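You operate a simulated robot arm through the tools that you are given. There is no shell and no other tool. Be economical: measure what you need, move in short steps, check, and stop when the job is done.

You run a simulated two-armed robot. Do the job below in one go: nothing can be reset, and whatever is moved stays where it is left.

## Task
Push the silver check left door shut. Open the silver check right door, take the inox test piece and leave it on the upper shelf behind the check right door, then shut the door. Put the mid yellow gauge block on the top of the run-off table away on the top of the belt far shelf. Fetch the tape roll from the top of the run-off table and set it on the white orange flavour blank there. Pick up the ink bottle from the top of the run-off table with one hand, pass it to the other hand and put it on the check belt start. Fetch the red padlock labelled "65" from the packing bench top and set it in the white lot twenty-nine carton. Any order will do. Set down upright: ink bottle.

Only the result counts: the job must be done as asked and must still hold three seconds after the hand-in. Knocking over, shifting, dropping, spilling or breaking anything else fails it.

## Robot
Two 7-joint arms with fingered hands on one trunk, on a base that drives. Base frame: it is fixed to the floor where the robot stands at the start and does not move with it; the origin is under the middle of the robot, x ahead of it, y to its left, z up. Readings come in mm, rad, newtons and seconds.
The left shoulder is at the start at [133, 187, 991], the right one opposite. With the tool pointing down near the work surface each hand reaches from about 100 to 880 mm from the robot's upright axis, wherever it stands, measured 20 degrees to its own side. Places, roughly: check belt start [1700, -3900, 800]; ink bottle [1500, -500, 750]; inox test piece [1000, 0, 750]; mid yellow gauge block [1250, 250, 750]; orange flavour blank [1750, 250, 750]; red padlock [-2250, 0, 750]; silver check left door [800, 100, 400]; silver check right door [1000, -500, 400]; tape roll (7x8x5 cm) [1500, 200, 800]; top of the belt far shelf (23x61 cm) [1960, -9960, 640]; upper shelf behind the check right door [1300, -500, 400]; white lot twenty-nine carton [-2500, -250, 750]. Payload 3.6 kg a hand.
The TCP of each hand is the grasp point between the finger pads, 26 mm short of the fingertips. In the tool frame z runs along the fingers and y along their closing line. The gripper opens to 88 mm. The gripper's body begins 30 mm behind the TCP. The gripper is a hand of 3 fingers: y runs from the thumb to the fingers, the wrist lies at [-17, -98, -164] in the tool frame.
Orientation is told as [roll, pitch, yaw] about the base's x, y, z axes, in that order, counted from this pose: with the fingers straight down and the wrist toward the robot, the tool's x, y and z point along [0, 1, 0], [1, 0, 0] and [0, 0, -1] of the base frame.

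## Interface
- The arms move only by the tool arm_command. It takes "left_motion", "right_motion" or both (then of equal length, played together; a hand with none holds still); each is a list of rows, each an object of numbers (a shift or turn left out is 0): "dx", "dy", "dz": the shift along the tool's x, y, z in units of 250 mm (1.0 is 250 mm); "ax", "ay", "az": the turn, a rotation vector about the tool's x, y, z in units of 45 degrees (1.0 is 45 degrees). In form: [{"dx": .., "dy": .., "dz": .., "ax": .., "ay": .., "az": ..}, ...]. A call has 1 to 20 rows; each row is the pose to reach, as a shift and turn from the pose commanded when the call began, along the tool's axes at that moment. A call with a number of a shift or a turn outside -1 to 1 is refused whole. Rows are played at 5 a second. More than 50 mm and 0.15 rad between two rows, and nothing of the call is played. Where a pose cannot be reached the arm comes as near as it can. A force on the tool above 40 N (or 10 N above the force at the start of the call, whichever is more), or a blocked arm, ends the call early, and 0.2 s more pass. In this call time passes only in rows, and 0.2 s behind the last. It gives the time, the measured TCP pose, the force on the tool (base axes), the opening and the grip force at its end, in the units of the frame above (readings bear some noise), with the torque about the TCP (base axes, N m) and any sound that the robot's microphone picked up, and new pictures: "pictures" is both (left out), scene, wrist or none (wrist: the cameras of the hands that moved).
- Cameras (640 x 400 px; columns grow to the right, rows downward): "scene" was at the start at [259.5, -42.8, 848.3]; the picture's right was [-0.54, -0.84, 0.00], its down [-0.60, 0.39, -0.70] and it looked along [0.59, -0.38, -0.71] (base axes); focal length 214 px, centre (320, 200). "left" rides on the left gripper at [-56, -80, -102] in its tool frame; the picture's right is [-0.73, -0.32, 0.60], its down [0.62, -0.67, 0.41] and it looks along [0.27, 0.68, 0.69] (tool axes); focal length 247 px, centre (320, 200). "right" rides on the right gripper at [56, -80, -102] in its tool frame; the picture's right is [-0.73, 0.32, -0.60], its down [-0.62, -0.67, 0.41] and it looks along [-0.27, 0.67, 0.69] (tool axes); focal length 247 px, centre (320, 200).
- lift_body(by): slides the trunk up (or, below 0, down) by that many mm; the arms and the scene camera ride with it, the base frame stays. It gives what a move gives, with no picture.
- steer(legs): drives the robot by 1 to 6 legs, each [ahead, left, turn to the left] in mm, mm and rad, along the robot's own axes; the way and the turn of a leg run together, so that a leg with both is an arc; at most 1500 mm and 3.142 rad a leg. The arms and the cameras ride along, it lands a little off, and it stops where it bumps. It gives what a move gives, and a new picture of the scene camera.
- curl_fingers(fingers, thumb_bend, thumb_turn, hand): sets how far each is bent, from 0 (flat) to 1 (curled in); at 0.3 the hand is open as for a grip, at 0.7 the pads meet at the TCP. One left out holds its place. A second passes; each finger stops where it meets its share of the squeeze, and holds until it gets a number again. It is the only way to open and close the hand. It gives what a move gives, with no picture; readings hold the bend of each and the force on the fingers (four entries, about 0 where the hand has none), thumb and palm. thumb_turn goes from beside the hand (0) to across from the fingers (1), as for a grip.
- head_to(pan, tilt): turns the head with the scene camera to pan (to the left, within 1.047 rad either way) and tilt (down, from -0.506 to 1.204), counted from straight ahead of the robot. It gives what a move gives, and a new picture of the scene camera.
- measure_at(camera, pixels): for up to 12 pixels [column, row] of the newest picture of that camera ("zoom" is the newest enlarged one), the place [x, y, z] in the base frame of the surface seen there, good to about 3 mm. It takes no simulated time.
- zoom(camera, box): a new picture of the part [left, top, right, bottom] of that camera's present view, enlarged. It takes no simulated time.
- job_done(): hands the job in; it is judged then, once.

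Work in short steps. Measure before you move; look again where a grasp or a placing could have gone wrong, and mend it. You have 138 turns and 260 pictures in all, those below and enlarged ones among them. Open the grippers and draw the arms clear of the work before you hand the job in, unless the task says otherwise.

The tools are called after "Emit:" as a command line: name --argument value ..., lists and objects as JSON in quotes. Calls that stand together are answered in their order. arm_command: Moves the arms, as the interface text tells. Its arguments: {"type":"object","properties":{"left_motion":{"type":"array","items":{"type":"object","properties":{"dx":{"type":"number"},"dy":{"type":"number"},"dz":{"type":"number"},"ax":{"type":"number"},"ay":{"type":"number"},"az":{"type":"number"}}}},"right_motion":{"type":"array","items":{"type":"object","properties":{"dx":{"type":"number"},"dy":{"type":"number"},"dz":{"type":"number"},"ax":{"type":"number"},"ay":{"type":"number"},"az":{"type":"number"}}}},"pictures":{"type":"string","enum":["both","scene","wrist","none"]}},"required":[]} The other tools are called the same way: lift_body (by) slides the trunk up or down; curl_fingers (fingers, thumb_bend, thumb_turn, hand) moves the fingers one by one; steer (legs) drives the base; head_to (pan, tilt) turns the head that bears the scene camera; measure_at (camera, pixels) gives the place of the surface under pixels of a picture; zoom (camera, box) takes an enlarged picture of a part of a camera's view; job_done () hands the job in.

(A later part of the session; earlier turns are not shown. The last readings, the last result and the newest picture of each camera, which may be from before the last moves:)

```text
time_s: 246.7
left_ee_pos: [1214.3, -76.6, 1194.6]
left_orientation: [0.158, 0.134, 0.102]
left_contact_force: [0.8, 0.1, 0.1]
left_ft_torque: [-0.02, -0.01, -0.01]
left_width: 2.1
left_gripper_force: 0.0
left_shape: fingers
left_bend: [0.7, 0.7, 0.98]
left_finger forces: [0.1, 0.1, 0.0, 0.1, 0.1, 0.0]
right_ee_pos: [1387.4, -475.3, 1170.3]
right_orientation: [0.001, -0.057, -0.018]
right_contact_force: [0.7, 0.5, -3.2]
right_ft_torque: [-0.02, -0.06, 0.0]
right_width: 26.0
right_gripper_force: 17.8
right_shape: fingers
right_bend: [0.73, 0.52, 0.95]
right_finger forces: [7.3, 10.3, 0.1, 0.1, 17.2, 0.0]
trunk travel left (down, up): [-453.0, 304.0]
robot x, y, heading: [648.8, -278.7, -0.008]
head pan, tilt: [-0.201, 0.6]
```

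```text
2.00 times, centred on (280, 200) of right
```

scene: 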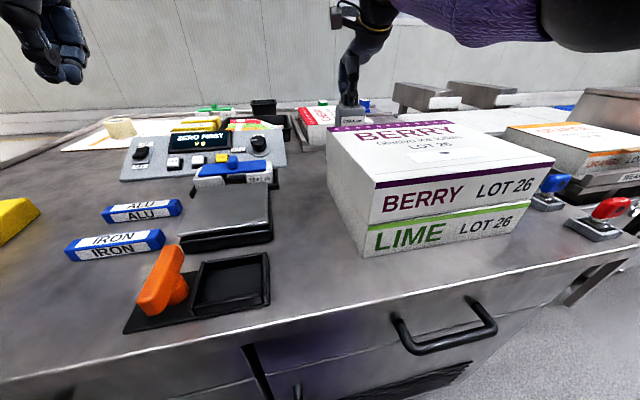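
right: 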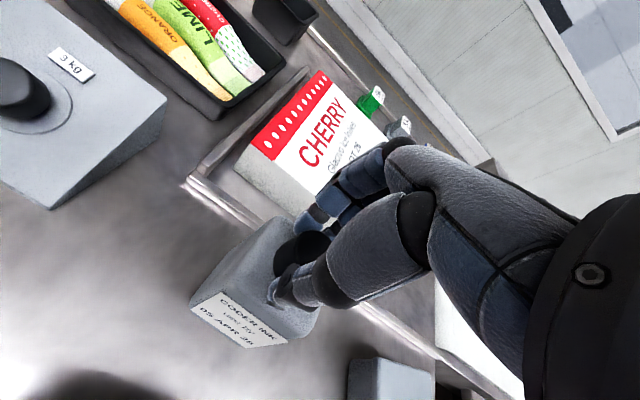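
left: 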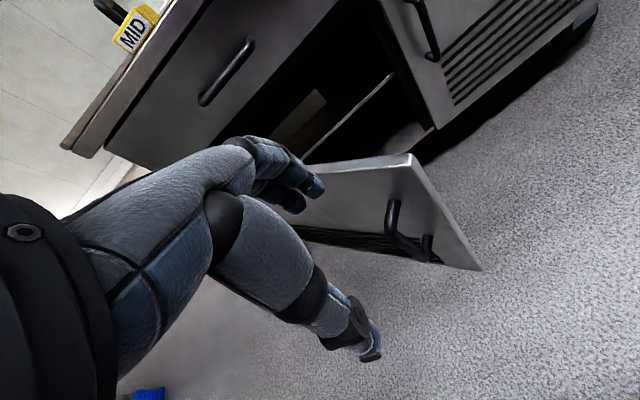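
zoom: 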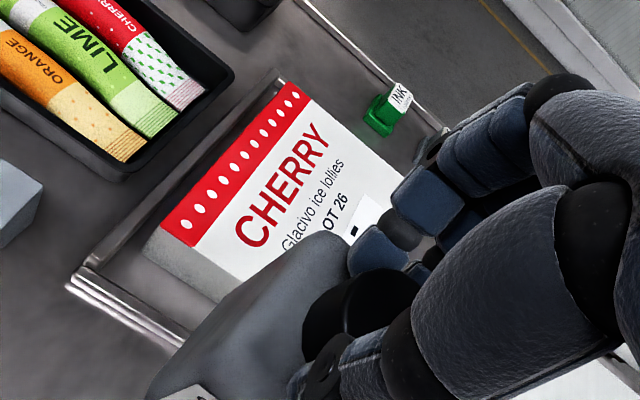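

The bottle is held at ~17 N. I back away from the table and prepare the left hand: open it and straighten.

Emit:
steer --legs '[[-480, 0, 0]]'

Emit:
curl_fingers --hand "left" --fingers 0.28 --thumb_bend 0.28

Emit:
arm_command --left_motion '[{"ax": -0.085, "ay": -0.1, "az": 0.063}, {"ax": -0.17, "ay": -0.2, "az": 0.127}]' --pictures "none"

Emit:
arm_command --left_motion '[{"ay": -0.125}, {"ay": -0.25}, {"ay": -0.375}, {"ay": -0.5}, {"ay": -0.625}, {"ay": -0.75}, {"ay": -0.875}, {"ay": -1.0}]' --pictures "both"

```text
time_s: 249.6
left_ee_pos: [728.3, -72.2, 1196.2]
left_orientation: [0.158, 0.133, 0.105]
left_contact_force: [0.1, 0.6, -0.4]
left_ft_torque: [0.02, -0.02, 0.0]
left_width: 1.9
left_gripper_force: 0.2
left_shape: fingers
left_bend: [0.7, 0.7, 0.98]
left_finger forces: [0.1, 0.0, 0.1, 0.0, 0.0, 0.0]
right_ee_pos: [903.2, -471.5, 1171.5]
right_orientation: [0.002, -0.061, -0.014]
right_contact_force: [0.3, 0.3, -2.8]
right_ft_torque: [0.01, 0.0, 0.01]
right_width: 26.0
right_gripper_force: 17.5
right_shape: fingers
right_bend: [0.73, 0.52, 0.95]
right_finger forces: [7.2, 10.2, 0.1, 0.0, 17.2, 0.1]
trunk travel left (down, up): [-453.0, 304.0]
robot x, y, heading: [163.4, -270.5, -0.002]
head pan, tilt: [-0.201, 0.6]
```

scene: 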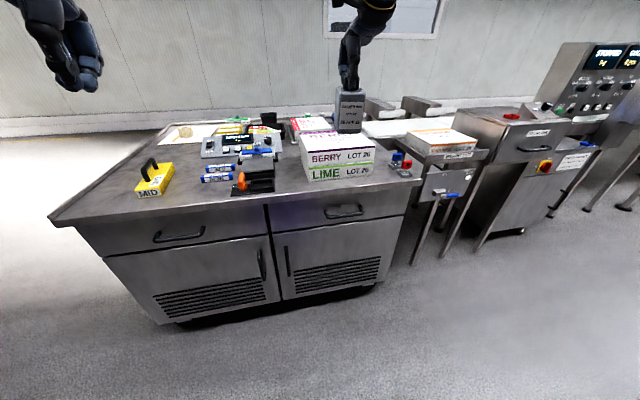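

```text
time_s: 250.6
left_ee_pos: [728.8, -72.2, 1195.5]
left_orientation: [0.158, 0.132, 0.106]
left_contact_force: [-0.8, -0.4, -0.4]
left_ft_torque: [-0.01, 0.01, 0.0]
left_width: 92.1
left_gripper_force: 0.1
left_shape: fingers
left_bend: [0.28, 0.28, 0.98]
left_finger forces: [0.0, 0.1, 0.0, 0.0, 0.0, 0.1]
right_ee_pos: [902.2, -469.6, 1171.8]
right_orientation: [0.0, -0.057, -0.014]
right_contact_force: [-0.4, 0.0, -2.8]
right_ft_torque: [-0.02, -0.02, 0.0]
right_width: 26.1
right_gripper_force: 17.2
right_shape: fingers
right_bend: [0.73, 0.52, 0.95]
right_finger forces: [7.2, 10.3, 0.1, 0.0, 17.2, 0.1]
trunk travel left (down, up): [-453.0, 304.0]
robot x, y, heading: [163.4, -272.1, -0.006]
head pan, tilt: [-0.201, 0.6]
```

```text
time_s: 251.2
left_ee_pos: [728.3, -72.7, 1196.3]
left_orientation: [-0.006, 0.007, -0.005]
left_contact_force: [0.6, 0.0, 0.7]
left_ft_torque: [0.01, 0.01, 0.01]
left_width: 92.2
left_gripper_force: 0.1
left_shape: fingers
left_bend: [0.28, 0.28, 0.98]
left_finger forces: [0.0, 0.0, 0.1, 0.0, 0.0, 0.0]
right_ee_pos: [902.7, -470.7, 1171.9]
right_orientation: [-0.003, -0.057, -0.014]
right_contact_force: [-0.8, -0.3, -3.4]
right_ft_torque: [0.01, -0.02, -0.01]
right_width: 26.1
right_gripper_force: 17.2
right_shape: fingers
right_bend: [0.73, 0.52, 0.95]
right_finger forces: [7.3, 10.3, 0.0, 0.0, 17.1, 0.1]
trunk travel left (down, up): [-453.0, 304.0]
robot x, y, heading: [158.7, -274.4, -0.01]
head pan, tilt: [-0.201, 0.6]
```

```text
time_s: 253.0
left_ee_pos: [728.5, -71.9, 1195.4]
left_orientation: [-0.794, 0.008, -0.006]
left_contact_force: [-0.3, -0.3, -0.6]
left_ft_torque: [0.0, -0.04, 0.01]
left_width: 92.2
left_gripper_force: 0.0
left_shape: fingers
left_bend: [0.28, 0.28, 0.98]
left_finger forces: [0.0, 0.0, 0.1, 0.0, 0.1, 0.0]
right_ee_pos: [901.9, -471.0, 1171.2]
right_orientation: [-0.003, -0.058, -0.014]
right_contact_force: [1.2, -0.1, -3.0]
right_ft_torque: [0.01, -0.02, -0.02]
right_width: 26.2
right_gripper_force: 17.0
right_shape: fingers
right_bend: [0.73, 0.52, 0.95]
right_finger forces: [7.3, 10.1, 0.1, 0.0, 17.2, 0.0]
trunk travel left (down, up): [-453.0, 304.0]
robot x, y, heading: [160.7, -275.5, -0.006]
head pan, tilt: [-0.201, 0.6]
```

scene: 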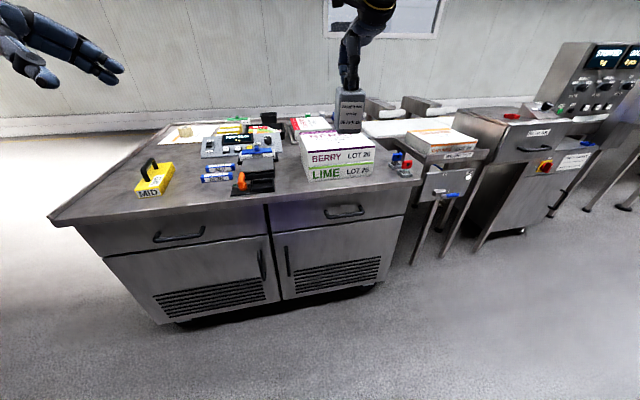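
left: 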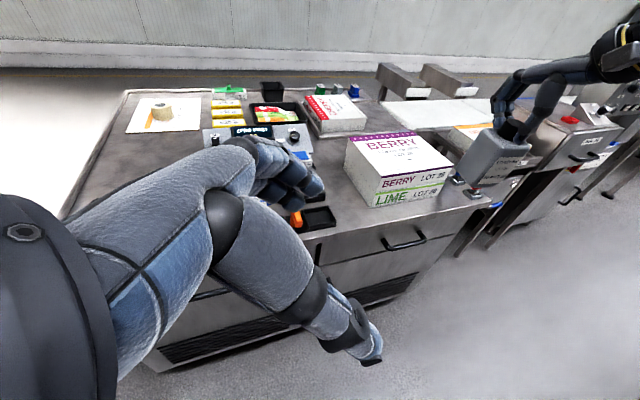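

Left rotates fine. I turn it the rest of the way and lower it while the right brings the bottle inward.

Emit:
arm_command --left_motion '[{"dx": 0.032, "dz": 0.032, "ay": -0.113}, {"dx": 0.064, "dz": 0.063, "ay": -0.225}, {"dx": 0.096, "dz": 0.095, "ay": -0.338}, {"dx": 0.128, "dz": 0.126, "ay": -0.45}, {"dx": 0.16, "dz": 0.158, "ay": -0.563}, {"dx": 0.193, "dz": 0.189, "ay": -0.675}, {"dx": 0.225, "dz": 0.22, "ay": -0.788}, {"dx": 0.257, "dz": 0.252, "ay": -0.9}]' --right_motion '[{"dx": 0.068, "dy": -0.048, "ax": 0.009}, {"dx": 0.136, "dy": -0.095, "ax": 0.018}, {"dx": 0.204, "dy": -0.143, "ax": 0.027}, {"dx": 0.272, "dy": -0.19, "ax": 0.036}, {"dx": 0.34, "dy": -0.238, "ax": 0.045}, {"dx": 0.408, "dy": -0.285, "ax": 0.054}, {"dx": 0.476, "dy": -0.333, "ax": 0.064}, {"dx": 0.544, "dy": -0.38, "ax": 0.073}]' --pictures "both"

```text
time_s: 254.8
left_ee_pos: [726.3, -71.1, 1106.7]
left_orientation: [-1.5, 0.006, -0.005]
left_contact_force: [0.5, -0.4, 0.6]
left_ft_torque: [0.0, -0.03, -0.01]
left_width: 92.2
left_gripper_force: 0.1
left_shape: fingers
left_bend: [0.28, 0.28, 0.98]
left_finger forces: [0.0, 0.0, 0.0, 0.0, 0.0, 0.0]
right_ee_pos: [861.5, -319.7, 1168.8]
right_orientation: [-0.002, -0.002, -0.014]
right_contact_force: [0.2, 0.0, -3.5]
right_ft_torque: [-0.06, -0.07, 0.02]
right_width: 25.8
right_gripper_force: 17.6
right_shape: fingers
right_bend: [0.73, 0.52, 0.95]
right_finger forces: [7.3, 10.4, 0.0, 0.0, 16.7, 0.0]
right hand out of reach, approached as far as the arm can: row 1, 2, 3, 4, 5, 6, 7, 8
trunk travel left (down, up): [-453.0, 304.0]
robot x, y, heading: [161.1, -274.4, -0.009]
head pan, tilt: [-0.201, 0.6]
```

scene: 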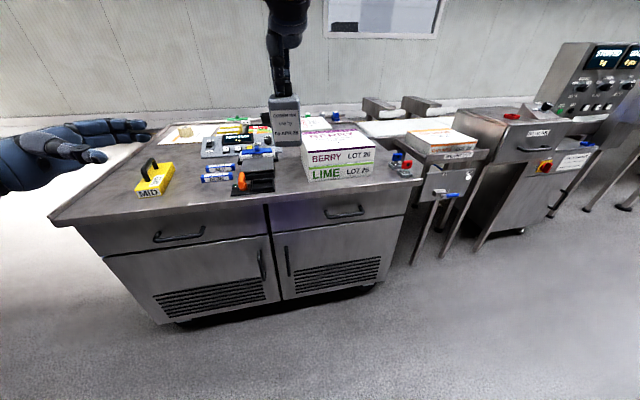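
right: 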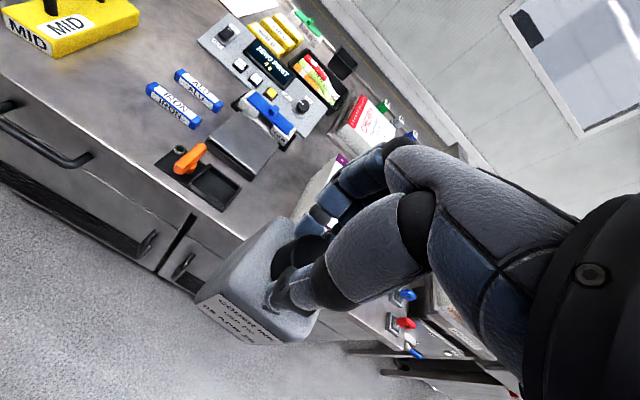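
left: 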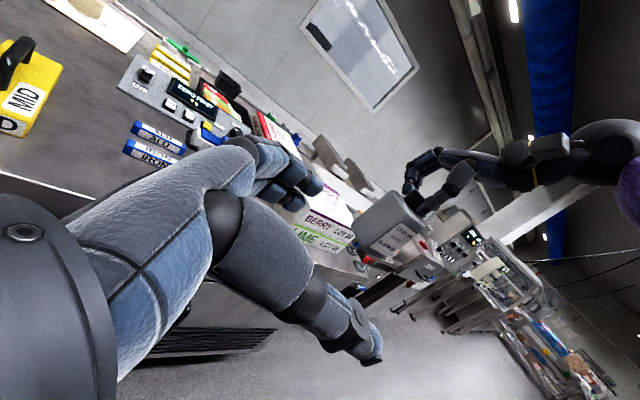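

Left now points right with horizontal fingers. I measure the bottle's actual position from the scene and left cameras.

Emit:
zoom --camera "scene" --box '[240, 60, 340, 160]'

Emit:
measure_at --camera "scene" --pixels '[[285, 105], [285, 140], [275, 125], [297, 125], [272, 100], [299, 100], [275, 142], [298, 142]]'

Emit:
measure_at --camera "left" --pixels '[[370, 225], [385, 205], [400, 225], [355, 225], [405, 245], [380, 240]]'

```text
4.00 times, centred on (290, 110) of scene
```

zoom: 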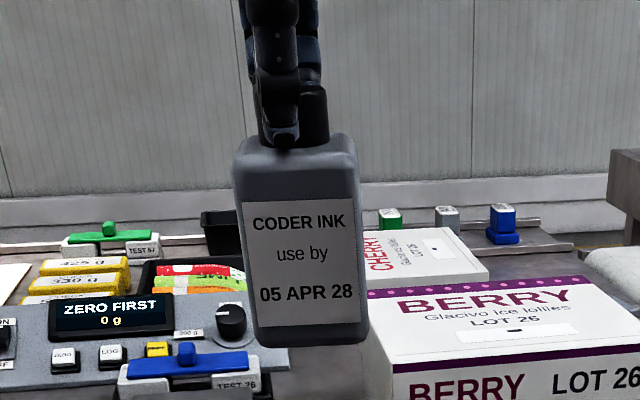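

```text
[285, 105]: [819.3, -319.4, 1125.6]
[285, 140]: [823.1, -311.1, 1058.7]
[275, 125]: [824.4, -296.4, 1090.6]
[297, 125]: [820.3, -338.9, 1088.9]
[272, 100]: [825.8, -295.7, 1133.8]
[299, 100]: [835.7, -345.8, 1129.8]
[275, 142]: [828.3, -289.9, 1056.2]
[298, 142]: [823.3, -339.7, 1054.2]
```

```text
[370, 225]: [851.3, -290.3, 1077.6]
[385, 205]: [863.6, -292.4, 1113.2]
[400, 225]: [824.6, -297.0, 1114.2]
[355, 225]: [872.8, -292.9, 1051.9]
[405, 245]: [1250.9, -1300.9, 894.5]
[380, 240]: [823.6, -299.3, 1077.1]
```

Bottle body: x 821–873, y −292..−345, base ≈1047. I align the left hand at x 847, z 1101 and approach partway.

Emit:
arm_command --left_motion '[{"dx": 0.008, "dy": 0.15}, {"dx": 0.016, "dy": 0.3}, {"dx": 0.024, "dy": 0.45}, {"dx": 0.024, "dy": 0.484, "dz": 0.02}, {"dx": 0.012, "dy": 0.484, "dz": 0.15}, {"dx": 0.003, "dy": 0.484, "dz": 0.3}, {"dx": -0.008, "dy": 0.484, "dz": 0.45}, {"dx": -0.019, "dy": 0.484, "dz": 0.6}]' --pictures "both"

```text
time_s: 256.6
left_ee_pos: [847.9, -223.4, 1098.3]
left_orientation: [-1.496, 0.007, -0.005]
left_contact_force: [0.4, -1.6, 0.3]
left_ft_torque: [0.01, 0.01, 0.01]
left_width: 92.6
left_gripper_force: 0.1
left_shape: fingers
left_bend: [0.28, 0.28, 0.98]
left_finger forces: [0.0, 0.0, 0.0, 0.1, 0.1, 0.1]
right_ee_pos: [862.0, -320.3, 1166.6]
right_orientation: [-0.001, -0.001, -0.012]
right_contact_force: [-1.0, -0.1, -3.4]
right_ft_torque: [-0.03, -0.01, 0.01]
right_width: 25.7
right_gripper_force: 17.0
right_shape: fingers
right_bend: [0.74, 0.52, 0.95]
right_finger forces: [7.7, 10.1, 0.0, 0.0, 16.7, 0.0]
trunk travel left (down, up): [-453.0, 304.0]
robot x, y, heading: [164.0, -271.1, -0.004]
head pan, tilt: [-0.201, 0.6]
```

scene: 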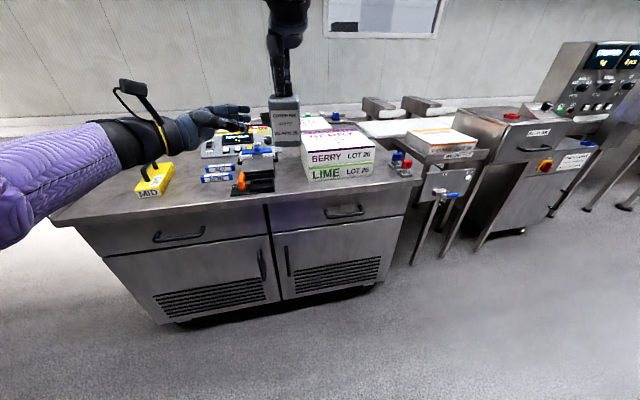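
left: 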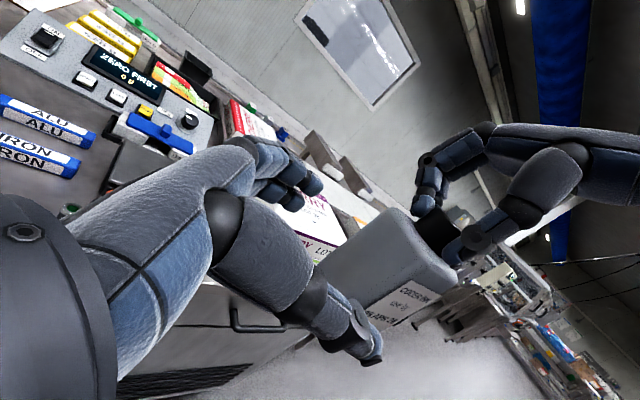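

The bottle body lies between thumb and fingers ahead ((395,275) vs predicted (381,274)). I advance the last 90 mm.

Emit:
arm_command --left_motion '[{"dx": -0.008, "dz": 0.1}, {"dx": -0.016, "dz": 0.2}, {"dx": -0.024, "dz": 0.29}, {"dx": -0.028, "dz": 0.36}]' --pictures "both"

```text
time_s: 257.6
left_ee_pos: [842.7, -316.8, 1102.9]
left_orientation: [-1.498, 0.006, -0.003]
left_contact_force: [0.7, 0.2, 0.1]
left_ft_torque: [-0.01, 0.02, 0.01]
left_width: 92.7
left_gripper_force: 0.5
left_shape: fingers
left_bend: [0.28, 0.28, 0.98]
left_finger forces: [0.6, 0.0, 0.1, 0.0, 0.1, 0.0]
left hand out of reach, approached as far as the arm can: row 4
right_ee_pos: [861.3, -321.0, 1168.0]
right_orientation: [-0.002, -0.001, -0.013]
right_contact_force: [-0.9, -0.5, -2.1]
right_ft_torque: [-0.04, 0.0, 0.01]
right_width: 25.7
right_gripper_force: 17.2
right_shape: fingers
right_bend: [0.74, 0.52, 0.95]
right_finger forces: [7.3, 10.4, 0.0, 0.0, 16.9, 0.0]
trunk travel left (down, up): [-453.0, 304.0]
robot x, y, heading: [159.7, -274.8, -0.007]
head pan, tilt: [-0.201, 0.6]
```

scene: 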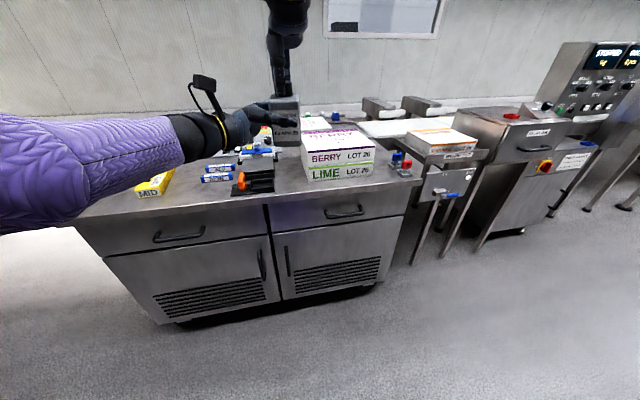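
left: 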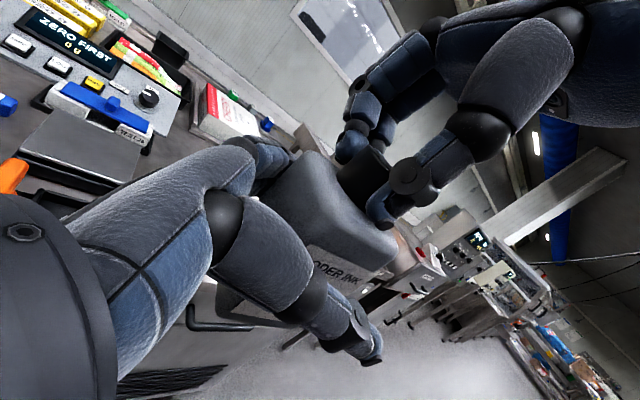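

The bottle sits between the left thumb and fingers. I close the left hand on it.

Emit:
curl_fingers --hand "left" --fingers 0.6 --thumb_bend 0.6

Emit:
zoom --camera "scene" --box '[230, 60, 350, 160]'

```text
time_s: 258.6
left_ee_pos: [842.9, -314.8, 1102.0]
left_orientation: [-1.501, 0.008, -0.001]
left_contact_force: [8.7, 3.0, -4.0]
left_ft_torque: [-0.09, 0.34, 0.05]
left_width: 56.4
left_gripper_force: 24.0
left_shape: fingers
left_bend: [0.46, 0.5, 0.96]
left_finger forces: [20.4, 8.3, 0.0, 0.0, 19.8, 0.0]
right_ee_pos: [862.6, -320.0, 1167.5]
right_orientation: [-0.001, -0.003, -0.014]
right_contact_force: [-9.5, -3.7, 3.6]
right_ft_torque: [-0.01, 0.38, 0.0]
right_width: 26.5
right_gripper_force: 17.6
right_shape: fingers
right_bend: [0.74, 0.52, 0.95]
right_finger forces: [3.0, 9.1, 0.0, 0.1, 23.2, 0.1]
trunk travel left (down, up): [-453.0, 304.0]
robot x, y, heading: [167.9, -274.6, -0.007]
head pan, tilt: [-0.201, 0.6]
```

```text
4.00 times, centred on (290, 110) of scene
```

zoom: 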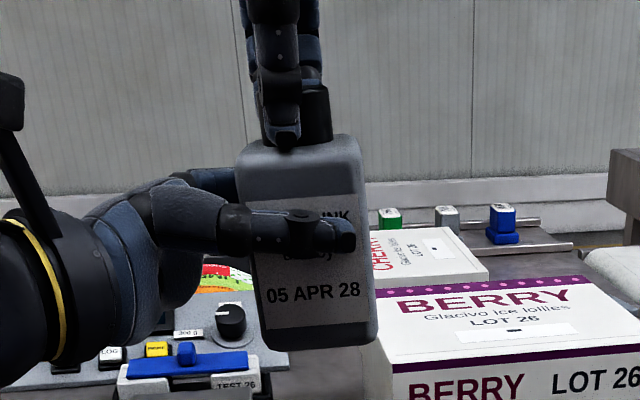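

The left grips firmly (24 N). I open the right hand and raise it off the cap.

Emit:
curl_fingers --hand "right" --fingers 0.35 --thumb_bend 0.3

Emit:
arm_command --right_motion '[{"dz": -0.08}, {"dz": -0.16}, {"dz": -0.24}, {"dz": -0.24, "dx": -0.12}, {"dz": -0.24, "dx": -0.24}, {"dz": -0.24, "dx": -0.36}, {"dz": -0.24, "dx": -0.48}, {"dz": -0.24, "dx": -0.6}]' --pictures "scene"

Emit:
zoom --camera "left" --box '[160, 100, 480, 300]'

```text
time_s: 259.6
left_ee_pos: [842.3, -316.1, 1102.1]
left_orientation: [-1.5, 0.007, -0.004]
left_contact_force: [-1.1, 0.9, -0.3]
left_ft_torque: [0.01, -0.01, 0.02]
left_width: 56.6
left_gripper_force: 23.4
left_shape: fingers
left_bend: [0.48, 0.5, 0.97]
left_finger forces: [13.1, 9.6, 0.0, 0.0, 24.1, 0.0]
right_ee_pos: [861.5, -320.1, 1168.1]
right_orientation: [-0.002, -0.003, -0.014]
right_contact_force: [-0.1, -0.5, 0.4]
right_ft_torque: [-0.02, -0.02, 0.02]
right_width: 82.8
right_gripper_force: 0.0
right_shape: fingers
right_bend: [0.35, 0.3, 0.97]
right_finger forces: [0.0, 0.0, 0.0, 0.0, 0.0, 0.0]
trunk travel left (down, up): [-453.0, 304.0]
robot x, y, heading: [160.8, -273.8, -0.005]
head pan, tilt: [-0.201, 0.6]
```

```text
time_s: 261.4
left_ee_pos: [842.8, -315.5, 1101.8]
left_orientation: [-1.497, 0.007, -0.005]
left_contact_force: [-0.1, -0.7, 0.5]
left_ft_torque: [0.04, 0.0, -0.02]
left_width: 56.7
left_gripper_force: 23.4
left_shape: fingers
left_bend: [0.48, 0.5, 0.97]
left_finger forces: [13.1, 9.6, 0.1, 0.0, 24.1, 0.1]
right_ee_pos: [886.4, -467.2, 1230.8]
right_orientation: [-0.001, 0.001, -0.012]
right_contact_force: [0.5, 0.0, -0.5]
right_ft_torque: [-0.01, -0.03, -0.01]
right_width: 82.2
right_gripper_force: 0.0
right_shape: fingers
right_bend: [0.35, 0.3, 0.97]
right_finger forces: [0.1, 0.0, 0.1, 0.0, 0.1, 0.1]
right hand out of reach, approached as far as the arm can: row 3, 4, 5, 6, 7, 8
trunk travel left (down, up): [-453.0, 304.0]
robot x, y, heading: [158.9, -276.3, -0.005]
head pan, tilt: [-0.201, 0.6]
```

scene: 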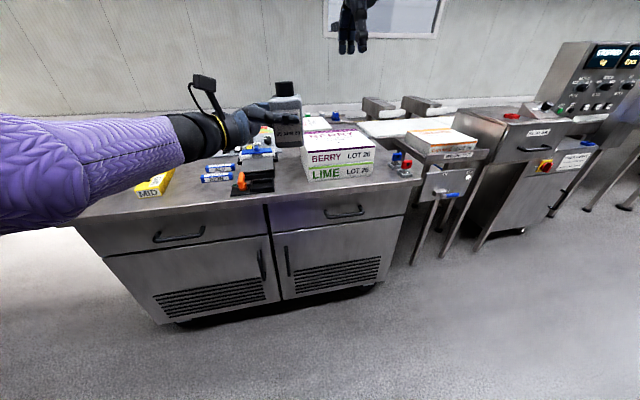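

```text
2.00 times, centred on (320, 200) of left
```

zoom: 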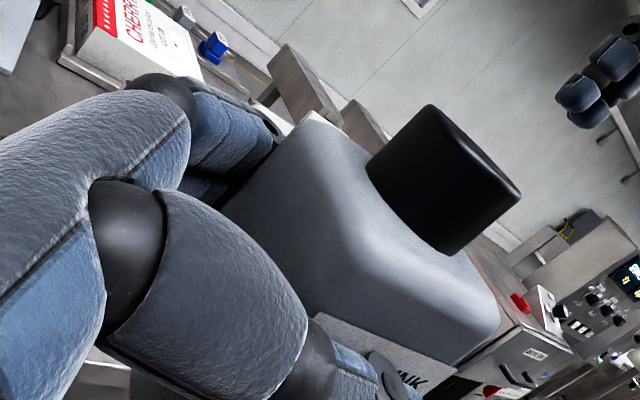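

The bottle is now in the left hand. I shift it left a little for room and drive to the table's left end to fetch the MID block with the right hand.

Emit:
arm_command --left_motion '[{"dx": 0.003, "dz": -0.08}, {"dx": 0.007, "dz": -0.16}, {"dx": 0.014, "dz": -0.24}, {"dx": 0.02, "dz": -0.32}, {"dx": 0.026, "dz": -0.4}]' --pictures "none"

Emit:
steer --legs '[[-100, 0, 0], [0, 1260, 0], [0, 0, -1.566], [0, 1305, 0]]'

Emit:
head_to --pan -0.3 --tilt 0.75

```text
time_s: 262.6
left_ee_pos: [843.5, -213.4, 1102.6]
left_orientation: [-1.5, 0.009, -0.003]
left_contact_force: [0.3, 0.7, -3.9]
left_ft_torque: [0.04, 0.02, -0.01]
left_width: 56.6
left_gripper_force: 23.3
left_shape: fingers
left_bend: [0.48, 0.5, 0.97]
left_finger forces: [13.0, 9.7, 0.0, 0.2, 23.9, 0.0]
right_ee_pos: [886.4, -467.5, 1230.8]
right_orientation: [0.0, 0.002, -0.015]
right_contact_force: [-0.3, 0.5, -0.3]
right_ft_torque: [-0.01, 0.05, 0.01]
right_width: 82.7
right_gripper_force: 0.1
right_shape: fingers
right_bend: [0.35, 0.3, 0.97]
right_finger forces: [0.1, 0.0, 0.1, 0.0, 0.0, 0.0]
trunk travel left (down, up): [-453.0, 304.0]
robot x, y, heading: [159.5, -273.4, -0.008]
head pan, tilt: [-0.201, 0.6]
```

```text
time_s: 279.8
left_ee_pos: [1444.6, 269.6, 1104.3]
left_orientation: [-1.499, 0.008, -1.592]
left_contact_force: [0.3, 0.8, -2.7]
left_ft_torque: [0.01, -0.06, 0.0]
left_width: 55.9
left_gripper_force: 21.5
left_shape: fingers
left_bend: [0.48, 0.5, 0.97]
left_finger forces: [12.0, 9.2, 0.1, 0.0, 22.0, 0.0]
right_ee_pos: [1191.2, 230.5, 1230.9]
right_orientation: [-0.003, 0.002, -1.601]
right_contact_force: [-0.4, 0.8, -0.2]
right_ft_torque: [0.0, 0.0, 0.02]
right_width: 82.7
right_gripper_force: 0.0
right_shape: fingers
right_bend: [0.35, 0.3, 0.97]
right_finger forces: [0.0, 0.0, 0.0, 0.1, 0.0, 0.0]
trunk travel left (down, up): [-453.0, 304.0]
robot x, y, heading: [1393.7, 951.1, -1.593]
head pan, tilt: [-0.201, 0.6]
```

scene: 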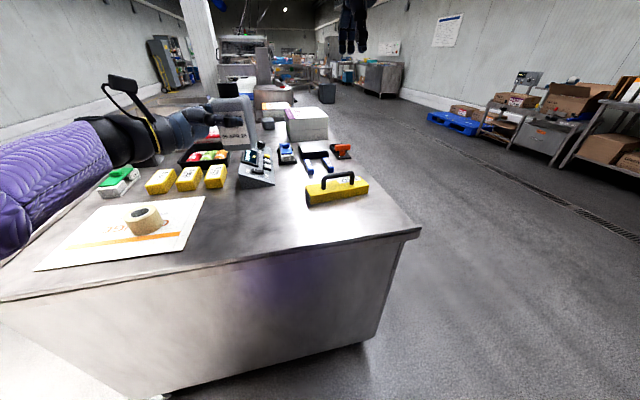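

```text
time_s: 280.5
left_ee_pos: [1444.8, 269.3, 1104.1]
left_orientation: [-1.499, 0.009, -1.591]
left_contact_force: [0.1, -0.3, -4.5]
left_ft_torque: [-0.01, -0.03, 0.03]
left_width: 56.1
left_gripper_force: 21.9
left_shape: fingers
left_bend: [0.48, 0.5, 0.97]
left_finger forces: [12.0, 9.2, 0.1, 0.1, 22.2, 0.0]
right_ee_pos: [1190.7, 230.4, 1231.1]
right_orientation: [-0.002, 0.001, -1.601]
right_contact_force: [-0.2, 0.1, -0.3]
right_ft_torque: [0.0, 0.03, 0.01]
right_width: 82.4
right_gripper_force: 0.1
right_shape: fingers
right_bend: [0.35, 0.3, 0.97]
right_finger forces: [0.0, 0.0, 0.0, 0.1, 0.0, 0.0]
trunk travel left (down, up): [-453.0, 304.0]
robot x, y, heading: [1398.2, 946.9, -1.592]
head pan, tilt: [-0.3, 0.75]
```

scene: 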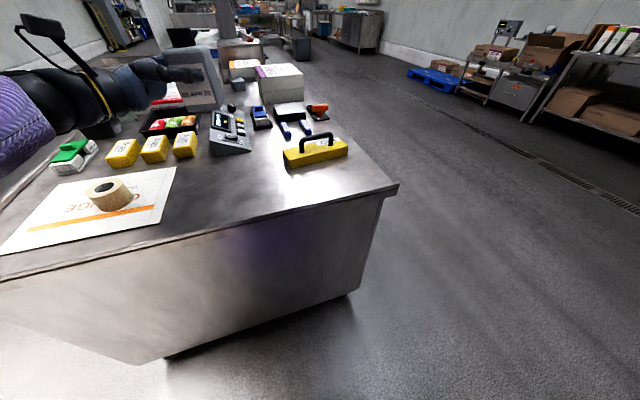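

The MID block's handle is at (318,140). I zoom and measure it.

Emit:
zoom --camera "scene" --box '[265, 115, 365, 178]'

Emit:
measure_at --camera "zoom" --pixels '[[240, 165], [310, 125], [400, 108], [440, 140], [240, 140], [430, 112], [130, 300], [500, 260], [300, 250], [350, 200], [320, 113]]'

```text
6.35 times, centred on (315, 146) of scene
```

zoom: 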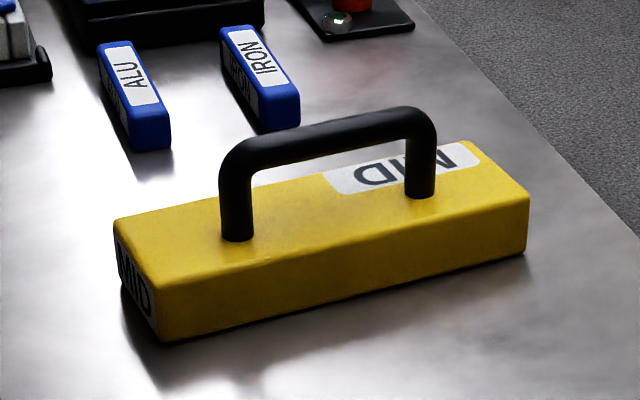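

```text
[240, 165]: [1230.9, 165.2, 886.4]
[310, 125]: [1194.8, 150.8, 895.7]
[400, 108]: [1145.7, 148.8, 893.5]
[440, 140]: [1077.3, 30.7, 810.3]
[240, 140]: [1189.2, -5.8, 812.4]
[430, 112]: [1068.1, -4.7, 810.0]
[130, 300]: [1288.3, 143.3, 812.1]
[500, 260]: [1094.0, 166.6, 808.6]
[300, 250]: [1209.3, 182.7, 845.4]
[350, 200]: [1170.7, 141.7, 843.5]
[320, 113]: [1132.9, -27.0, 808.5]
```

Handle bar centre ≈(1186,147,889). I drive 100 mm closer and lower the trunk by 130.

Emit:
steer --legs '[[100, 0, 0.02]]'

Emit:
lift_body --by -130

Emit:
curl_fingers --hand "right" --fingers 0.33 --thumb_bend 0.33

```text
time_s: 281.6
left_ee_pos: [1455.9, 169.9, 1102.9]
left_orientation: [-1.5, 0.009, -1.572]
left_contact_force: [-0.4, 0.2, -2.8]
left_ft_torque: [0.04, -0.06, -0.01]
left_width: 56.0
left_gripper_force: 21.6
left_shape: fingers
left_bend: [0.48, 0.5, 0.97]
left_finger forces: [12.0, 9.4, 0.0, 0.0, 22.4, 0.0]
right_ee_pos: [1203.5, 125.4, 1229.9]
right_orientation: [-0.003, 0.003, -1.581]
right_contact_force: [-0.2, -0.6, 0.3]
right_ft_torque: [0.02, 0.04, 0.01]
right_width: 82.7
right_gripper_force: 0.1
right_shape: fingers
right_bend: [0.35, 0.3, 0.97]
right_finger forces: [0.0, 0.0, 0.0, 0.0, 0.1, 0.0]
trunk travel left (down, up): [-453.0, 304.0]
robot x, y, heading: [1393.8, 852.3, -1.57]
head pan, tilt: [-0.3, 0.75]
```

scene: 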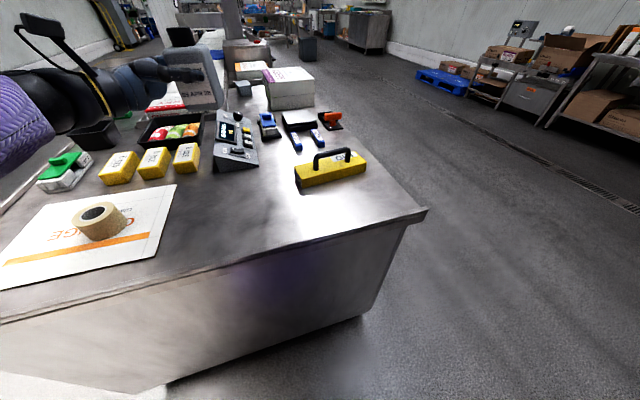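

```text
time_s: 283.2
left_ee_pos: [1455.7, 169.7, 974.7]
left_orientation: [-1.499, 0.008, -1.573]
left_contact_force: [-0.3, -0.2, -3.0]
left_ft_torque: [0.01, -0.06, -0.02]
left_width: 56.0
left_gripper_force: 21.6
left_shape: fingers
left_bend: [0.48, 0.5, 0.97]
left_finger forces: [12.0, 9.2, 0.0, 0.0, 22.2, 0.0]
right_ee_pos: [1203.8, 105.9, 1054.3]
right_orientation: [-0.002, 0.071, -1.581]
right_contact_force: [0.4, 0.3, 0.2]
right_ft_torque: [0.06, -0.02, 0.01]
right_width: 82.7
right_gripper_force: 0.1
right_shape: fingers
right_bend: [0.35, 0.3, 0.97]
right_finger forces: [0.0, 0.0, 0.0, 0.0, 0.0, 0.0]
trunk travel left (down, up): [-323.0, 434.0]
robot x, y, heading: [1393.6, 848.7, -1.571]
head pan, tilt: [-0.3, 0.75]
```

```text
time_s: 284.2
left_ee_pos: [1456.6, 169.7, 972.7]
left_orientation: [-1.499, 0.008, -1.574]
left_contact_force: [0.9, -0.1, -3.3]
left_ft_torque: [0.0, -0.03, -0.02]
left_width: 56.0
left_gripper_force: 22.1
left_shape: fingers
left_bend: [0.48, 0.5, 0.97]
left_finger forces: [12.0, 9.3, 0.0, 0.0, 22.2, 0.0]
right_ee_pos: [1203.0, 106.0, 1053.3]
right_orientation: [-0.001, 0.071, -1.582]
right_contact_force: [0.2, 0.6, 0.3]
right_ft_torque: [-0.03, 0.03, -0.01]
right_width: 82.4
right_gripper_force: 0.0
right_shape: fingers
right_bend: [0.33, 0.33, 0.97]
right_finger forces: [0.0, 0.0, 0.0, 0.0, 0.1, 0.0]
trunk travel left (down, up): [-323.0, 434.0]
robot x, y, heading: [1388.8, 853.3, -1.572]
head pan, tilt: [-0.3, 0.75]
```

I bring the right hand above the handle.

Emit:
arm_command --right_motion '[{"dx": -0.02, "dy": -0.04, "dz": 0.12, "ax": -0.025}, {"dx": -0.04, "dy": -0.08, "dz": 0.24, "ax": -0.05}, {"dx": -0.068, "dy": -0.132, "dz": 0.36, "ax": -0.075}, {"dx": -0.068, "dy": -0.132, "dz": 0.462, "ax": -0.09}]' --pictures "both"

```text
time_s: 285.2
left_ee_pos: [1456.2, 170.3, 973.7]
left_orientation: [-1.5, 0.008, -1.572]
left_contact_force: [0.2, 0.2, -3.4]
left_ft_torque: [-0.01, -0.01, -0.01]
left_width: 56.1
left_gripper_force: 22.1
left_shape: fingers
left_bend: [0.48, 0.5, 0.97]
left_finger forces: [12.1, 9.4, 0.0, 0.1, 22.3, 0.0]
right_ee_pos: [1190.1, 97.6, 932.1]
right_orientation: [-0.002, 0.002, -1.581]
right_contact_force: [-0.4, 0.2, 1.0]
right_ft_torque: [0.01, -0.01, 0.02]
right_width: 82.2
right_gripper_force: 0.1
right_shape: fingers
right_bend: [0.33, 0.33, 0.97]
right_finger forces: [0.1, 0.0, 0.0, 0.0, 0.1, 0.0]
right hand out of reach, approached as far as the arm can: row 1, 2, 3, 4
trunk travel left (down, up): [-323.0, 434.0]
robot x, y, heading: [1392.0, 855.4, -1.573]
head pan, tilt: [-0.3, 0.75]
```

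scene: 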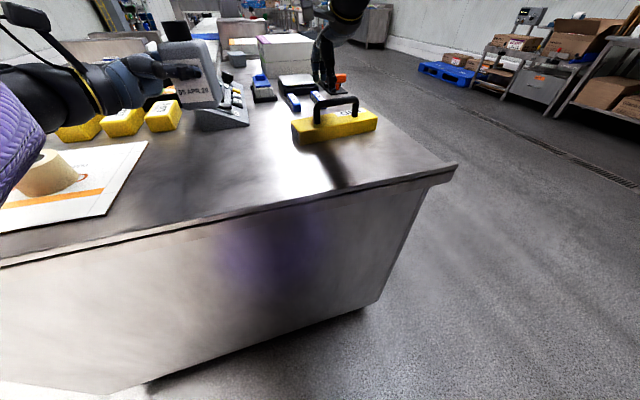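
right: 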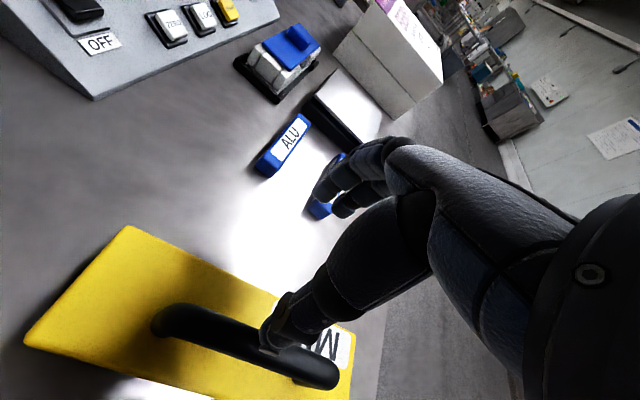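

The hand stopped 49 mm too far ahead; I simply back the base by that.

Emit:
steer --legs '[[-50, -4, 0]]'

Emit:
zoom --camera "right" --box '[0, 0, 640, 400]'

```text
time_s: 286.1
left_ee_pos: [1452.0, 221.7, 973.7]
left_orientation: [-1.499, 0.008, -1.571]
left_contact_force: [0.1, 0.4, -3.0]
left_ft_torque: [0.0, -0.04, 0.01]
left_width: 56.1
left_gripper_force: 21.6
left_shape: fingers
left_bend: [0.48, 0.5, 0.97]
left_finger forces: [12.0, 9.3, 0.0, 0.0, 22.3, 0.0]
right_ee_pos: [1187.6, 150.4, 933.4]
right_orientation: [-0.002, -0.001, -1.58]
right_contact_force: [1.0, -0.8, 0.4]
right_ft_torque: [-0.04, -0.03, -0.04]
right_width: 82.3
right_gripper_force: 0.1
right_shape: fingers
right_bend: [0.33, 0.33, 0.97]
right_finger forces: [0.0, 0.1, 0.0, 0.0, 0.1, 0.0]
trunk travel left (down, up): [-323.0, 434.0]
robot x, y, heading: [1390.1, 902.9, -1.573]
head pan, tilt: [-0.3, 0.75]
```

scene: 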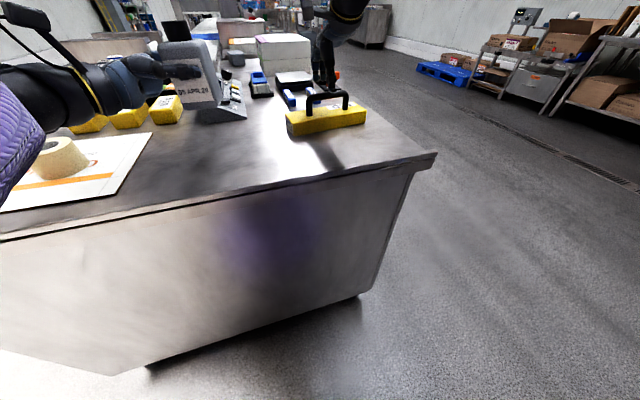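

```text
1.00 times, centred on (320, 200) of right (not enlarged: the box is as wide or as high as the picture)
```

zoom: 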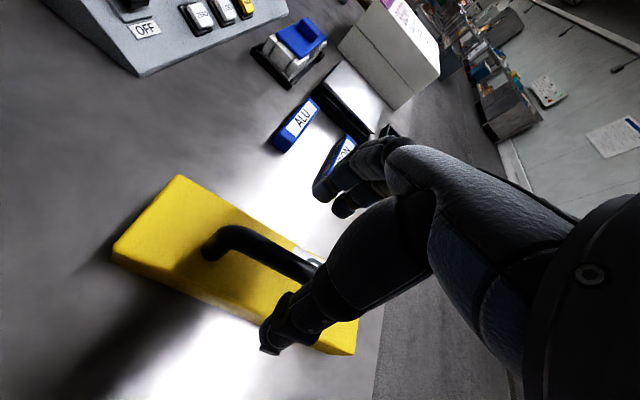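

The bar passes right under the grip point ((289,262)). I descend 45 mm and close.

Emit:
arm_command --right_motion '[{"dz": 0.06}, {"dz": 0.12}, {"dz": 0.18}]' --pictures "wrist"

Emit:
curl_fingers --hand "right" --fingers 0.76 --thumb_bend 0.76

```text
time_s: 286.9
left_ee_pos: [1452.5, 219.6, 973.5]
left_orientation: [-1.498, 0.008, -1.572]
left_contact_force: [0.1, 0.5, -3.8]
left_ft_torque: [0.02, 0.01, -0.02]
left_width: 55.9
left_gripper_force: 21.7
left_shape: fingers
left_bend: [0.48, 0.5, 0.97]
left_finger forces: [12.1, 9.3, 0.0, 0.1, 22.2, 0.0]
right_ee_pos: [1187.7, 154.3, 889.4]
right_orientation: [-0.001, 0.002, -1.581]
right_contact_force: [0.5, 0.4, -0.1]
right_ft_torque: [0.01, 0.01, -0.01]
right_width: 81.9
right_gripper_force: 0.1
right_shape: fingers
right_bend: [0.33, 0.33, 0.97]
right_finger forces: [0.0, 0.0, 0.0, 0.0, 0.0, 0.1]
right hand out of reach, approached as far as the arm can: row 2, 3
trunk travel left (down, up): [-323.0, 434.0]
robot x, y, heading: [1389.0, 903.8, -1.575]
head pan, tilt: [-0.3, 0.75]
```

right: 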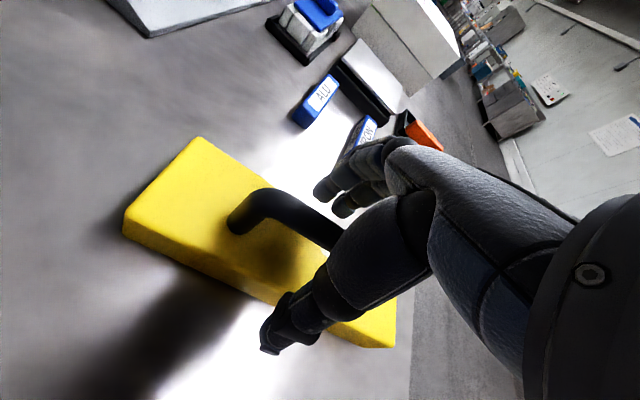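

```text
time_s: 287.9
left_ee_pos: [1451.7, 218.8, 973.2]
left_orientation: [-1.499, 0.008, -1.571]
left_contact_force: [0.3, -0.7, -3.3]
left_ft_torque: [-0.01, -0.08, 0.0]
left_width: 56.0
left_gripper_force: 21.9
left_shape: fingers
left_bend: [0.48, 0.5, 0.97]
left_finger forces: [12.1, 9.3, 0.0, 0.0, 22.1, 0.0]
right_ee_pos: [1188.6, 155.9, 886.2]
right_orientation: [-0.001, 0.005, -1.581]
right_contact_force: [0.1, 0.7, 0.8]
right_ft_torque: [0.03, -0.01, 0.04]
right_width: 0.2
right_gripper_force: 4.4
right_shape: fingers
right_bend: [0.74, 0.72, 0.97]
right_finger forces: [1.3, 3.6, 0.0, 0.1, 2.6, 0.0]
trunk travel left (down, up): [-323.0, 434.0]
robot x, y, heading: [1390.7, 902.1, -1.577]
head pan, tilt: [-0.3, 0.75]
```

The fingers closed fully — they may be hooked under the bar. I look.

Emit:
zoom --camera "right" --box '[160, 100, 480, 300]'

Emit:
zoom --camera "scene" --box '[270, 50, 390, 125]'

```text
2.00 times, centred on (320, 200) of right
```

zoom: 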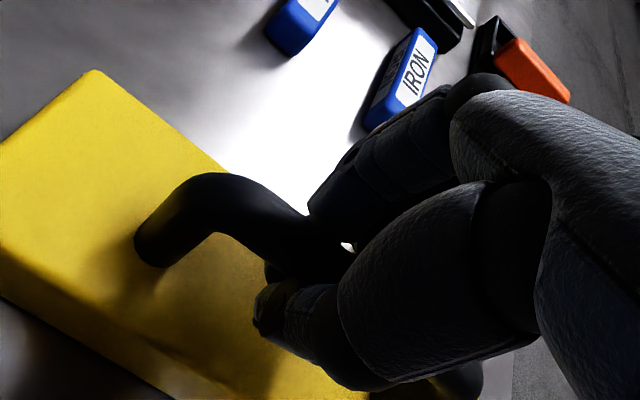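

```text
5.33 times, centred on (330, 88) of scene
```

zoom: 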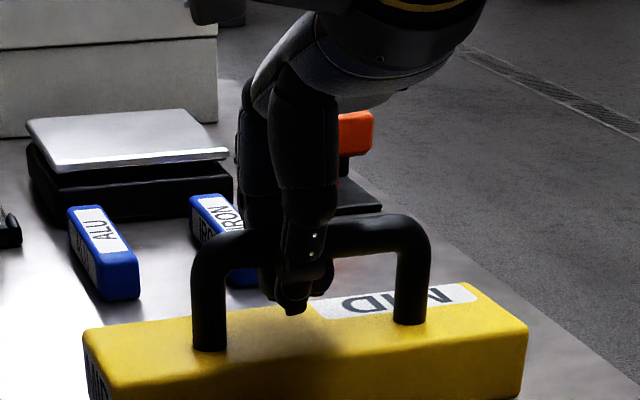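

Thumb and fingers enclose the bar from both sides and meet beneath it. I lift gently by 40 mm.

Emit:
arm_command --right_motion '[{"dz": -0.03}, {"dz": -0.06}, {"dz": -0.1}, {"dz": -0.16}, {"dz": -0.22}]' --pictures "both"

```text
time_s: 289.1
left_ee_pos: [1451.5, 219.5, 973.4]
left_orientation: [-1.499, 0.008, -1.574]
left_contact_force: [0.8, 0.1, -3.3]
left_ft_torque: [-0.01, 0.02, 0.02]
left_width: 56.2
left_gripper_force: 21.2
left_shape: fingers
left_bend: [0.48, 0.5, 0.97]
left_finger forces: [11.9, 9.3, 0.1, 0.1, 22.2, 0.0]
right_ee_pos: [1186.0, 147.1, 943.1]
right_orientation: [-0.001, 0.005, -1.581]
right_contact_force: [0.6, 0.1, -5.3]
right_ft_torque: [0.03, -0.01, 0.01]
right_width: 0.2
right_gripper_force: 3.7
right_shape: fingers
right_bend: [0.74, 0.72, 0.97]
right_finger forces: [1.4, 3.6, 0.0, 0.0, 2.6, 0.0]
right hand out of reach, approached as far as the arm can: row 2, 3, 4, 5
trunk travel left (down, up): [-323.0, 434.0]
robot x, y, heading: [1387.4, 898.0, -1.573]
head pan, tilt: [-0.3, 0.75]
```

scene: 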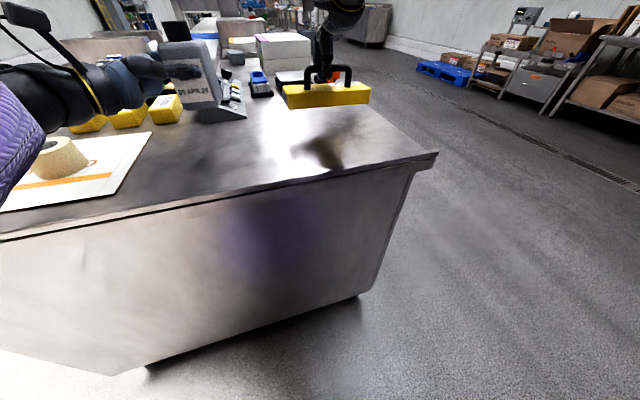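
right: 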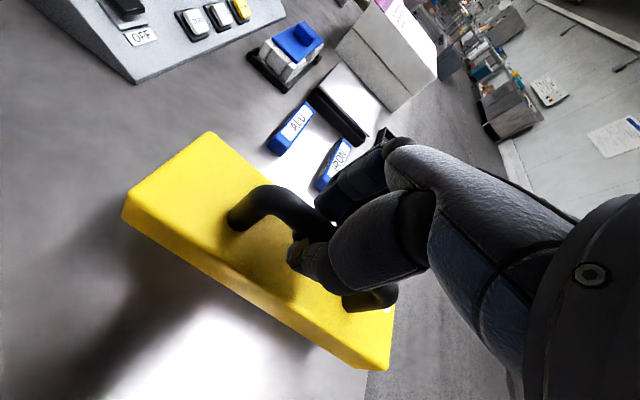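

The MID block hangs level from the right hand. I raise the trunk, back off, strafe to open floor and look along the way.

Emit:
lift_body --by 120

Emit:
steer --legs '[[-170, 0, 0], [0, -1290, 0]]'

Emit:
head_to --pan 0.2 --tilt 0.2

```text
time_s: 290.6
left_ee_pos: [1452.6, 220.0, 1092.3]
left_orientation: [-1.501, 0.008, -1.573]
left_contact_force: [-0.6, -0.6, -3.1]
left_ft_torque: [-0.01, -0.03, 0.02]
left_width: 56.1
left_gripper_force: 22.2
left_shape: fingers
left_bend: [0.48, 0.5, 0.97]
left_finger forces: [11.9, 9.3, 0.1, 0.0, 22.1, 0.1]
right_ee_pos: [1185.7, 158.1, 1105.6]
right_orientation: [-0.001, -0.058, -1.581]
right_contact_force: [-0.4, 0.1, -5.5]
right_ft_torque: [0.02, -0.03, 0.0]
right_width: 0.1
right_gripper_force: 3.6
right_shape: fingers
right_bend: [0.74, 0.72, 0.97]
right_finger forces: [1.7, 3.5, 0.0, 0.0, 2.5, 0.1]
trunk travel left (down, up): [-443.0, 314.0]
robot x, y, heading: [1388.5, 900.6, -1.575]
head pan, tilt: [-0.3, 0.75]
```

```text
time_s: 298.1
left_ee_pos: [171.6, 393.6, 1092.9]
left_orientation: [-1.498, 0.007, -1.571]
left_contact_force: [-1.0, 0.2, -3.4]
left_ft_torque: [-0.04, -0.08, 0.03]
left_width: 56.0
left_gripper_force: 21.4
left_shape: fingers
left_bend: [0.48, 0.5, 0.97]
left_finger forces: [12.0, 9.4, 0.0, 0.0, 22.1, 0.0]
right_ee_pos: [-93.7, 330.9, 1106.1]
right_orientation: [-0.002, -0.058, -1.58]
right_contact_force: [-0.4, 0.2, -5.1]
right_ft_torque: [0.01, 0.0, 0.02]
right_width: 0.0
right_gripper_force: 4.4
right_shape: fingers
right_bend: [0.74, 0.72, 0.97]
right_finger forces: [2.0, 3.2, 0.0, 0.1, 2.7, 0.1]
trunk travel left (down, up): [-443.0, 314.0]
robot x, y, heading: [112.2, 1078.2, -1.571]
head pan, tilt: [-0.3, 0.75]
```

scene: 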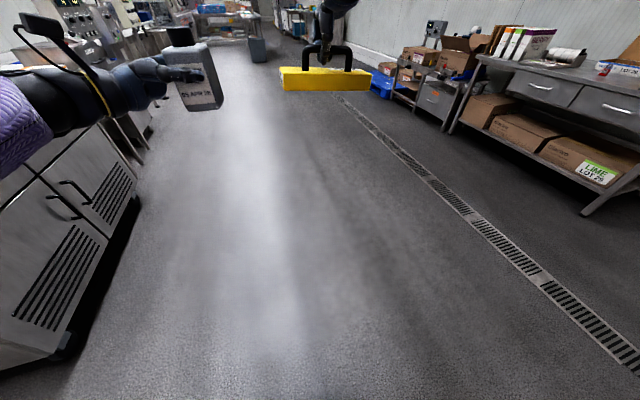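

```text
time_s: 299.1
left_ee_pos: [171.3, 392.7, 1093.3]
left_orientation: [-1.498, 0.009, -1.572]
left_contact_force: [-0.2, -0.9, -2.5]
left_ft_torque: [0.01, -0.07, 0.0]
left_width: 55.7
left_gripper_force: 21.4
left_shape: fingers
left_bend: [0.48, 0.5, 0.97]
left_finger forces: [12.0, 9.3, 0.0, 0.1, 22.1, 0.1]
right_ee_pos: [-93.3, 330.0, 1106.4]
right_orientation: [-0.004, -0.057, -1.58]
right_contact_force: [-0.7, 0.5, -4.9]
right_ft_torque: [0.04, 0.0, 0.01]
right_width: 0.0
right_gripper_force: 4.2
right_shape: fingers
right_bend: [0.74, 0.72, 0.97]
right_finger forces: [1.9, 3.3, 0.0, 0.1, 2.7, 0.1]
trunk travel left (down, up): [-443.0, 314.0]
robot x, y, heading: [108.4, 1075.4, -1.572]
head pan, tilt: [0.201, 0.201]
```

scene: 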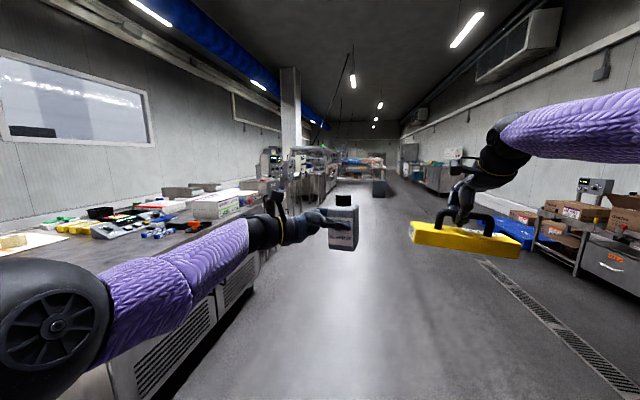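

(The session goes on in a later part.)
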